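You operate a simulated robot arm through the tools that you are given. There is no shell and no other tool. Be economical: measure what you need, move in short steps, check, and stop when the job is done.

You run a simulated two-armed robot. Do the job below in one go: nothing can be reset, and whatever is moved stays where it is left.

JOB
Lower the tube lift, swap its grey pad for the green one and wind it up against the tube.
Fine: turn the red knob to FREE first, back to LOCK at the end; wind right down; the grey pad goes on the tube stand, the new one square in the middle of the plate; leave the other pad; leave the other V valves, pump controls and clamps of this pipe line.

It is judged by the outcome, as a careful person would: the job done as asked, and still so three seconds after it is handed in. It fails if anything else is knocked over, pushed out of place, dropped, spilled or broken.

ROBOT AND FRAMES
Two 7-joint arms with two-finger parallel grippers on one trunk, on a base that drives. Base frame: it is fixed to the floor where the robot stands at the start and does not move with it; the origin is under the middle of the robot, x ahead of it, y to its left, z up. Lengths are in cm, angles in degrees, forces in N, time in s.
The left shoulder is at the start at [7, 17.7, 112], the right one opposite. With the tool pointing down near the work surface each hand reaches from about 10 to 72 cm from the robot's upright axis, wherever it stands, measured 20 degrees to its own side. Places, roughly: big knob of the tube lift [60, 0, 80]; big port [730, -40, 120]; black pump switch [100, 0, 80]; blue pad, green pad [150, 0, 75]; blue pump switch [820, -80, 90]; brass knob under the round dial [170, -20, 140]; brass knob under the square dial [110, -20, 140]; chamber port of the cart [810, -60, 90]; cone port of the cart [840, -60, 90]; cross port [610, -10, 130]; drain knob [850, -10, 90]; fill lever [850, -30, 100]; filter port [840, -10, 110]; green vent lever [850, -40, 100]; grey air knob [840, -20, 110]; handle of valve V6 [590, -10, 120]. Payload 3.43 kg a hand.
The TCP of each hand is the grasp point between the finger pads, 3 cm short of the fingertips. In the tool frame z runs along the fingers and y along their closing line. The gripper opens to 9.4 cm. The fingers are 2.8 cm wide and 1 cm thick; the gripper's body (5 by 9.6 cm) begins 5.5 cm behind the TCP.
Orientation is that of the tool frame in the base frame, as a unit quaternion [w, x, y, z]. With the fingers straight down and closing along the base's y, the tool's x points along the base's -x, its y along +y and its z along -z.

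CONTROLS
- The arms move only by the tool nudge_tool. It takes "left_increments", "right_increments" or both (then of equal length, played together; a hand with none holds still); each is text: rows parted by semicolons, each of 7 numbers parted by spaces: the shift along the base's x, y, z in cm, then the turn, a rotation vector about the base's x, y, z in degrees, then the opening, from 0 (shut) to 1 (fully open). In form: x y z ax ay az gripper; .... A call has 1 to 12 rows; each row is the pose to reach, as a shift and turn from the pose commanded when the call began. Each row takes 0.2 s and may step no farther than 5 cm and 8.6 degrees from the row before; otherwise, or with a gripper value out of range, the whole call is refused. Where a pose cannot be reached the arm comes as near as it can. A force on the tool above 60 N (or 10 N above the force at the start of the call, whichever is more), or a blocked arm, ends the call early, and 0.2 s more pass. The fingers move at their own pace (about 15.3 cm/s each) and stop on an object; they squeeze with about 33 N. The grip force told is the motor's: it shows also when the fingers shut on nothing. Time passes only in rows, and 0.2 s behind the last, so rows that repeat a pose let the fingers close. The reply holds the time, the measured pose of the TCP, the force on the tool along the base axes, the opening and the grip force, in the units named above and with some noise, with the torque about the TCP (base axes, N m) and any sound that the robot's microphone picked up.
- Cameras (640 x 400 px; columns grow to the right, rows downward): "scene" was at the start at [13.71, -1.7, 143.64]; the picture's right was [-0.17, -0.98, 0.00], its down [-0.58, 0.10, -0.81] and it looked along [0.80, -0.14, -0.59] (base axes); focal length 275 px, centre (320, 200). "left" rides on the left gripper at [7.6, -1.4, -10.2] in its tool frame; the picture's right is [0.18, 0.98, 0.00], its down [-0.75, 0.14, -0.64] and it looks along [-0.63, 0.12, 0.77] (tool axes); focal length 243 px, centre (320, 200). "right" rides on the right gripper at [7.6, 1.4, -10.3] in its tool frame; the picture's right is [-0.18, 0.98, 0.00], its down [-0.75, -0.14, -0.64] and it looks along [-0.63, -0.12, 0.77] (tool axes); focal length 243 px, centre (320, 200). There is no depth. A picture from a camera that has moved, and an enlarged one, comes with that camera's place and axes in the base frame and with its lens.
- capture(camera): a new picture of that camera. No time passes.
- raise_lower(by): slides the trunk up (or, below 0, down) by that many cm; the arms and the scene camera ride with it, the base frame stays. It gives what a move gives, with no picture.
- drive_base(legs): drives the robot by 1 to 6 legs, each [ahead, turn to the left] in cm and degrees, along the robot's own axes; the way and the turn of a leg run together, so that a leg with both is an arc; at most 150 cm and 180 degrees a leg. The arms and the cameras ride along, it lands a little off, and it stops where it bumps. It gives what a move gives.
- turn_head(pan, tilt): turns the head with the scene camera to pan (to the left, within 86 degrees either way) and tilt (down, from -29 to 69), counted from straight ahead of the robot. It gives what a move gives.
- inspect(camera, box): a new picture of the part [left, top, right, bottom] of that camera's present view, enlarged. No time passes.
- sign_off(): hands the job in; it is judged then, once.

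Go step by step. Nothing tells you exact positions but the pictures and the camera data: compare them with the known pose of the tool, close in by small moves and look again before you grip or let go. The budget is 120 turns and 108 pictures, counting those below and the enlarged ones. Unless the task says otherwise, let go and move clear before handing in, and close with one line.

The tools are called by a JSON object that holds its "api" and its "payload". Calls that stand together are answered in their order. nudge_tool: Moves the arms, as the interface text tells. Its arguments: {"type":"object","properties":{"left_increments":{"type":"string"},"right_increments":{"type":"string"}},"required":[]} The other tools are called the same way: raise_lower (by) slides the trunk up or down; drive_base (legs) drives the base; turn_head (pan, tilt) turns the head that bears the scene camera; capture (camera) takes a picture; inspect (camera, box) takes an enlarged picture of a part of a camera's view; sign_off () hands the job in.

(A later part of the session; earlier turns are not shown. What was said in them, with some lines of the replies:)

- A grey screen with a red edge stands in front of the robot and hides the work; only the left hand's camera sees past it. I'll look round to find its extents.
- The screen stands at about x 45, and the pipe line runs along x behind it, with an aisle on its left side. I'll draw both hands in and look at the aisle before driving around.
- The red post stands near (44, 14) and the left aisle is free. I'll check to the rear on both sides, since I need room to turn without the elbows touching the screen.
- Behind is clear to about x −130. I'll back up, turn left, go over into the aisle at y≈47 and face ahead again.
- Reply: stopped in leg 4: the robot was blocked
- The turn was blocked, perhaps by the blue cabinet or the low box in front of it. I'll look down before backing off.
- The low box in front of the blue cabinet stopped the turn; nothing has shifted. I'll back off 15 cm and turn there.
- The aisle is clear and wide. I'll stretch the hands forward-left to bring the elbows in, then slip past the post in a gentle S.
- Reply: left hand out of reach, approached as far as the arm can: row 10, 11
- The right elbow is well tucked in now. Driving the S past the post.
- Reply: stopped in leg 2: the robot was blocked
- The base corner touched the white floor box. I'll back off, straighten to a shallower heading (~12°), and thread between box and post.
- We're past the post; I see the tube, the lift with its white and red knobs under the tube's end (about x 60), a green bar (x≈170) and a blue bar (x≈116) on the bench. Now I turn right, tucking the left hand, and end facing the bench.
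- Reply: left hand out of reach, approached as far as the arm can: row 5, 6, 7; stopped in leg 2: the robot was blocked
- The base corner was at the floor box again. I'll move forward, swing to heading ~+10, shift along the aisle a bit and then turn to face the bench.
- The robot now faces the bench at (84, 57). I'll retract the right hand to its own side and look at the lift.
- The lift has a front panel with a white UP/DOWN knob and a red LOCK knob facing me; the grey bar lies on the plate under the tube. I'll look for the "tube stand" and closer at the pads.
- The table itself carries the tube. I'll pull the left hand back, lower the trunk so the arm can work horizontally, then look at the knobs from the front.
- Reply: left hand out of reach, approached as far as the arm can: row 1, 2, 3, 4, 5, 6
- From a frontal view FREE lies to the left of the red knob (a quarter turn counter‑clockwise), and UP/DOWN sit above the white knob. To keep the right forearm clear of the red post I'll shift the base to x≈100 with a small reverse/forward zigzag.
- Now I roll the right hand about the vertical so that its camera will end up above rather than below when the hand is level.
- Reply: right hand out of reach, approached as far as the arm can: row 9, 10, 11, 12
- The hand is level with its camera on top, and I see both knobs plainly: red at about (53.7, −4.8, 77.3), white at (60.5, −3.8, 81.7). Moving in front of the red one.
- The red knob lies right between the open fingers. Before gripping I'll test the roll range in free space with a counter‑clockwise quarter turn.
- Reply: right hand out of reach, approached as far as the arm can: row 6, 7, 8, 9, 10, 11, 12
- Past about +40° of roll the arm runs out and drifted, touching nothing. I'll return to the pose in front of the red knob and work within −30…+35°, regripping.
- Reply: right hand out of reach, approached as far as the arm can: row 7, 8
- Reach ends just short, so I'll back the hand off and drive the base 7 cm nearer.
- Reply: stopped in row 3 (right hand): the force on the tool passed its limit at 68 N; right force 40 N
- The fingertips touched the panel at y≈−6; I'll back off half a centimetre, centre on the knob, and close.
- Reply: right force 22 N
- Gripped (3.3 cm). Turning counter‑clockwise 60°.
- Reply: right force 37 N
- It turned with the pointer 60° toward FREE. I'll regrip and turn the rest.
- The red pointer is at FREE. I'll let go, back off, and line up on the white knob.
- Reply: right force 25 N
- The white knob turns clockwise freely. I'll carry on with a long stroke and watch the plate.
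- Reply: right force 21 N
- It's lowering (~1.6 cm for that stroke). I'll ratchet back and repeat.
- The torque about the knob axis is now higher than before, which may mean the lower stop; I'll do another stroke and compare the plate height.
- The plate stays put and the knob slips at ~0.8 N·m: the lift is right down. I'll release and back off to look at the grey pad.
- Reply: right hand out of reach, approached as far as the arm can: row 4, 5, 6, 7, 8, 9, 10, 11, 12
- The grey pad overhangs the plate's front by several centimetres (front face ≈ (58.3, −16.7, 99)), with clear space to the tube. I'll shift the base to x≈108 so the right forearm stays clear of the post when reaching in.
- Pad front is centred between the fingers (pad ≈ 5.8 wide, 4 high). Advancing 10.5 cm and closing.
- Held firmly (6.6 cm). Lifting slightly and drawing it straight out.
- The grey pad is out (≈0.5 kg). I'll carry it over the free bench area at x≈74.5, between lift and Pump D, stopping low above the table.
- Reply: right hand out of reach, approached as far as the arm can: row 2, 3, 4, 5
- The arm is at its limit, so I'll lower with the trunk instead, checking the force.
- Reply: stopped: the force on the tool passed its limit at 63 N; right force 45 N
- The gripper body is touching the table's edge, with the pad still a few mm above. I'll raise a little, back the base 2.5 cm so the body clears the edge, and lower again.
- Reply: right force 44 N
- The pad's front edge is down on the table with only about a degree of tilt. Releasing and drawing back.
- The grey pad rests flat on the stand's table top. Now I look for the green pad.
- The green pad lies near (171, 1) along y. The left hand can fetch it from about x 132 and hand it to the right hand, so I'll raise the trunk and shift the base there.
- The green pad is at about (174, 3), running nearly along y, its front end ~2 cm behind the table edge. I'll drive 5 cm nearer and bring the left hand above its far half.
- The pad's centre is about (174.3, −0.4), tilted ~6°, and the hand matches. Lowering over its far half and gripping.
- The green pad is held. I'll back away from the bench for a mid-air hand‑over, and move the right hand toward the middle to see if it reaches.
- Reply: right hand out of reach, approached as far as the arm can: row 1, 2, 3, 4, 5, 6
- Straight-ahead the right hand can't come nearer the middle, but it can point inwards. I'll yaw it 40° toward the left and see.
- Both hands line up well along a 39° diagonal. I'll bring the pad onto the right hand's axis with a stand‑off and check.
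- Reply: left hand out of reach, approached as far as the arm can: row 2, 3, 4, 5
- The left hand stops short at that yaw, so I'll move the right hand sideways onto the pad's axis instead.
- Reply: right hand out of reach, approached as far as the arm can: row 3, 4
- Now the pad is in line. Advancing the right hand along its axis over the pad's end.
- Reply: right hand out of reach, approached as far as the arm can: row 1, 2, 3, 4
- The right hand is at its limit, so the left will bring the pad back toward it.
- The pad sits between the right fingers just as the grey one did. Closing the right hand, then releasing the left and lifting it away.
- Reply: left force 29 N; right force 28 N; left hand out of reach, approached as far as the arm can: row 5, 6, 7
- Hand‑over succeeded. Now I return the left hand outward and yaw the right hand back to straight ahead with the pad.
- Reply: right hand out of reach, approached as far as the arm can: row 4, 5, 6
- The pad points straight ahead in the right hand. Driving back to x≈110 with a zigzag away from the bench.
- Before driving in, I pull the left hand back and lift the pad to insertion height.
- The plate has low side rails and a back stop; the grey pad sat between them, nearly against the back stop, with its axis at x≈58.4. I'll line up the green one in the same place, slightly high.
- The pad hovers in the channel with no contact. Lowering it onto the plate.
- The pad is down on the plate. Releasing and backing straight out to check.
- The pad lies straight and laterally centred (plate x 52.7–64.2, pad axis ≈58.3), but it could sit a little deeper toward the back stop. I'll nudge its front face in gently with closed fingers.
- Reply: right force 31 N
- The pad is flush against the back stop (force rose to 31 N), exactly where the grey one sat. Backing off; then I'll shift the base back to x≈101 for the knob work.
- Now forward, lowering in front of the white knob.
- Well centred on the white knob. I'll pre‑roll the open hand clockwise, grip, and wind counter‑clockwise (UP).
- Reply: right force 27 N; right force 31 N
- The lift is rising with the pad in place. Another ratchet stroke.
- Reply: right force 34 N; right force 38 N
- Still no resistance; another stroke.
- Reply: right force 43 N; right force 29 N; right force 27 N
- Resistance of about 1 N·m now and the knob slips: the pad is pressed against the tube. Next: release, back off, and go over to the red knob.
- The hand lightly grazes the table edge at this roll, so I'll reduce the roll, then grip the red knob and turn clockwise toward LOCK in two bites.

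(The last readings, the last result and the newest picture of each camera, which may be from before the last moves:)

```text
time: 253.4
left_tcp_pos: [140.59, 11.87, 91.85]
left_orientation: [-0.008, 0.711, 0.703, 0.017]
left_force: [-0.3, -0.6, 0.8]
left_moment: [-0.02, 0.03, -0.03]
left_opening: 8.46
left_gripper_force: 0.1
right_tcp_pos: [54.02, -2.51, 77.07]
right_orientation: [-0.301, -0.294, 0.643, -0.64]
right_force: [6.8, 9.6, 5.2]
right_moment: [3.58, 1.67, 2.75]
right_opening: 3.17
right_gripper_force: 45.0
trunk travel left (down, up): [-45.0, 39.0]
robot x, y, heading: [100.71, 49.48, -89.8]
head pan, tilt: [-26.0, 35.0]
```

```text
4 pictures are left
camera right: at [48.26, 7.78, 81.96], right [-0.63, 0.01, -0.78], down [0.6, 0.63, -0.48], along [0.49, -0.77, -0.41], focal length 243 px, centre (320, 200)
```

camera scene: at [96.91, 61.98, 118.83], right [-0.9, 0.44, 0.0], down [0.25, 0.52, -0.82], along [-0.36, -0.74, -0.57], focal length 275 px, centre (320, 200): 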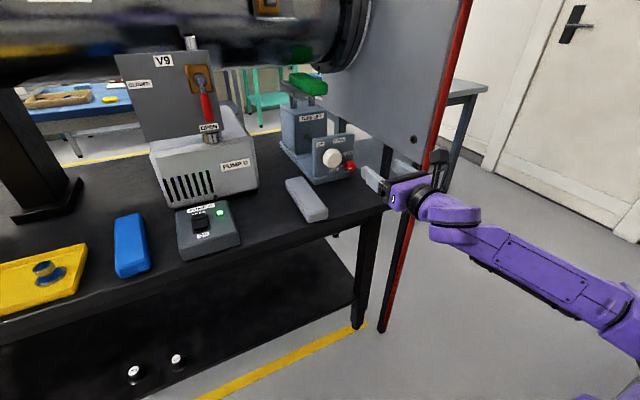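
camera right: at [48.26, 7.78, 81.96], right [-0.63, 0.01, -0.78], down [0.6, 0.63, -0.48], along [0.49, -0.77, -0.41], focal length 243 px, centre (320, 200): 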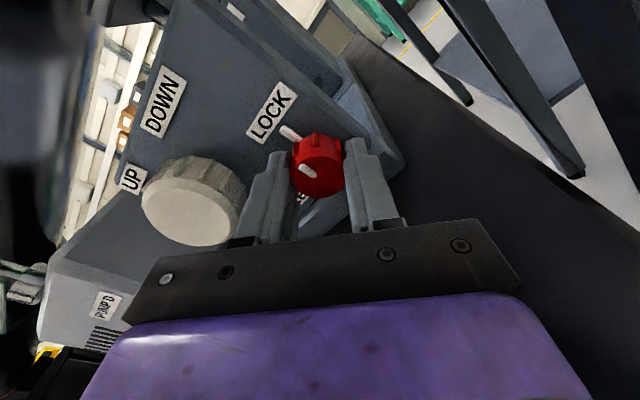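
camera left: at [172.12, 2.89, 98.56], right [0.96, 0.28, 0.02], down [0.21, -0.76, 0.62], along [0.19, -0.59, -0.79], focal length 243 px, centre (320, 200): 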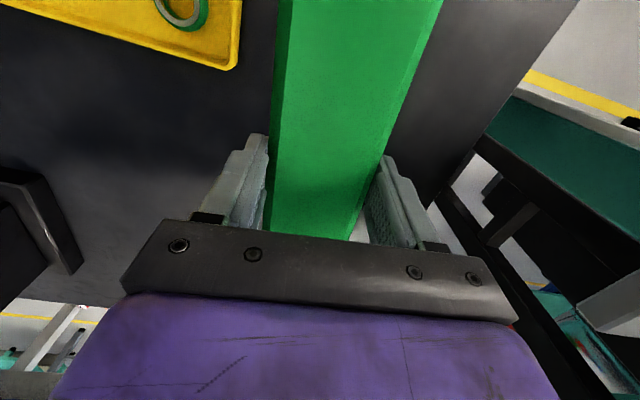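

The pointer is back at LOCK (straight up). Letting go and backing out.

{"api": "nudge_tool", "payload": {"right_increments": "0 0 0 0 0 0 0.55; 0 0 0 0 0 0 0.55; 0 2.5 0.2 0 3 0 0.55; 0 5 0.5 0 8 0 0.55; 1 8 0.8 0 16 0 0.55; 2 10 1 0 24 0 0.55; 4 10 1.5 0 32 0 0.55; 6 10 2 0 38 0 0.55"}}

{"api": "drive_base", "payload": {"legs": [[-20, 0]]}}

{"api": "inspect", "payload": {"camera": "scene", "box": [240, 80, 400, 180]}}

```text
time: 255.2
left_tcp_pos: [140.42, 11.66, 91.85]
left_orientation: [-0.008, 0.711, 0.703, 0.019]
left_force: [-0.3, 0.1, 0.5]
left_moment: [0.04, 0.03, 0.01]
left_opening: 8.47
left_gripper_force: 0.1
right_tcp_pos: [59.15, 6.55, 78.41]
right_orientation: [-0.494, -0.486, 0.51, -0.51]
right_force: [-0.6, 0.1, -0.3]
right_moment: [0.0, 0.0, -0.01]
right_opening: 5.16
right_gripper_force: 0.2
right hand out of reach, approached as far as the arm can: row 8
trunk travel left (down, up): [-45.0, 39.0]
robot x, y, heading: [101.13, 49.81, -89.8]
head pan, tilt: [-26.0, 35.0]
```

```text
time: 256.8
left_tcp_pos: [140.45, 31.83, 91.86]
left_orientation: [-0.007, 0.711, 0.703, 0.018]
left_force: [-0.6, 0.3, 0.1]
left_moment: [-0.01, 0.02, -0.02]
left_opening: 8.48
left_gripper_force: 0.0
right_tcp_pos: [58.95, 26.85, 78.49]
right_orientation: [-0.495, -0.483, 0.512, -0.509]
right_force: [0.9, 0.1, -0.2]
right_moment: [0.0, 0.0, -0.01]
right_opening: 5.2
right_gripper_force: 0.0
trunk travel left (down, up): [-45.0, 39.0]
robot x, y, heading: [100.71, 69.75, -89.8]
head pan, tilt: [-26.0, 35.0]
```

```text
4.00 times, centred on (320, 130) of scene
camera zoom: at [97.04, 56.53, 118.83], right [-0.9, 0.44, 0.0], down [0.25, 0.52, -0.82], along [-0.36, -0.74, -0.57], focal length 1100 px, centre (320, 480)
```

zoom: 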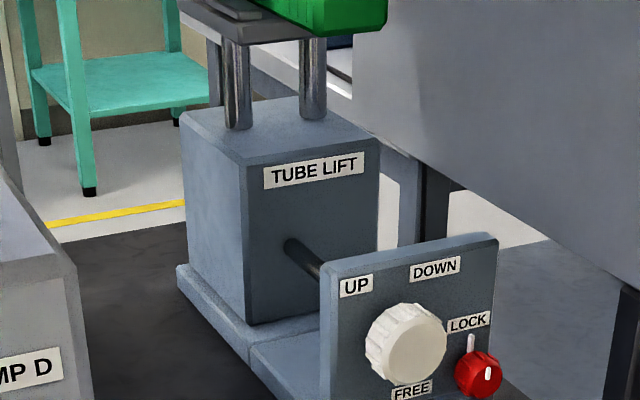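

The red knob is at LOCK. A last look at pad, tube and the table.

{"api": "inspect", "payload": {"camera": "scene", "box": [260, 40, 360, 102]}}

{"api": "capture", "payload": {"camera": "scene"}}

```text
6.40 times, centred on (310, 71) of scene
camera zoom: at [97.04, 56.53, 118.83], right [-0.9, 0.44, 0.0], down [0.25, 0.52, -0.82], along [-0.36, -0.74, -0.57], focal length 1759 px, centre (384, 1026)
```

zoom: 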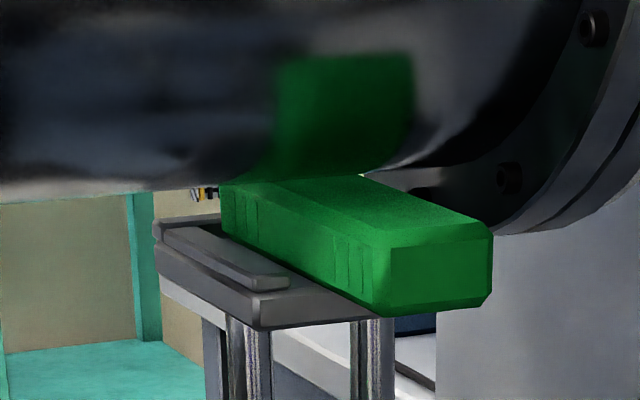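

```text
1 pictures are left
camera scene: at [97.04, 56.53, 118.83], right [-0.9, 0.44, 0.0], down [0.25, 0.52, -0.82], along [-0.36, -0.74, -0.57], focal length 275 px, centre (320, 200)
```

scene: 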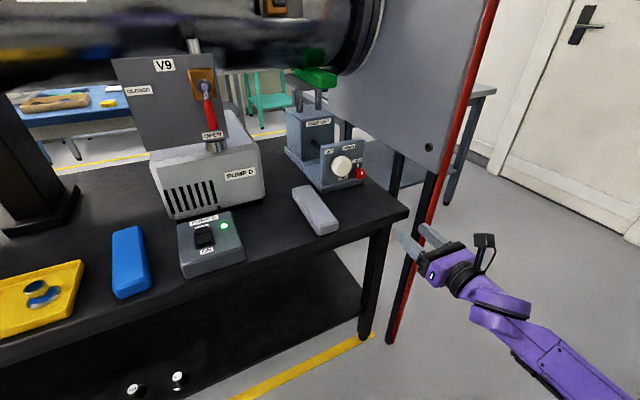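

The green pad is square on the plate and pressed against the tube. The red knob is at LOCK, the grey pad lies flat on the stand's table top, and both hands are clear, so I'm handing in.

{"api": "sign_off", "payload": {}}

```text
The job is handed in.
```

I handed in the job with the green pad wound up against the tube and the red knob back at LOCK. The green pad sits centred between the plate's side rails, pushed flush against its back stop, so it overhangs the front of the plate as the grey one did. I took the "tube stand" to be the black table the tube rests on, and the grey pad now lies flat there between the lift and Pump D. The base touched a low box by the blue cabinet and the white floor box while I drove around the screen; I saw nothing shifted or tipped, though I did not check the white box again afterwards.
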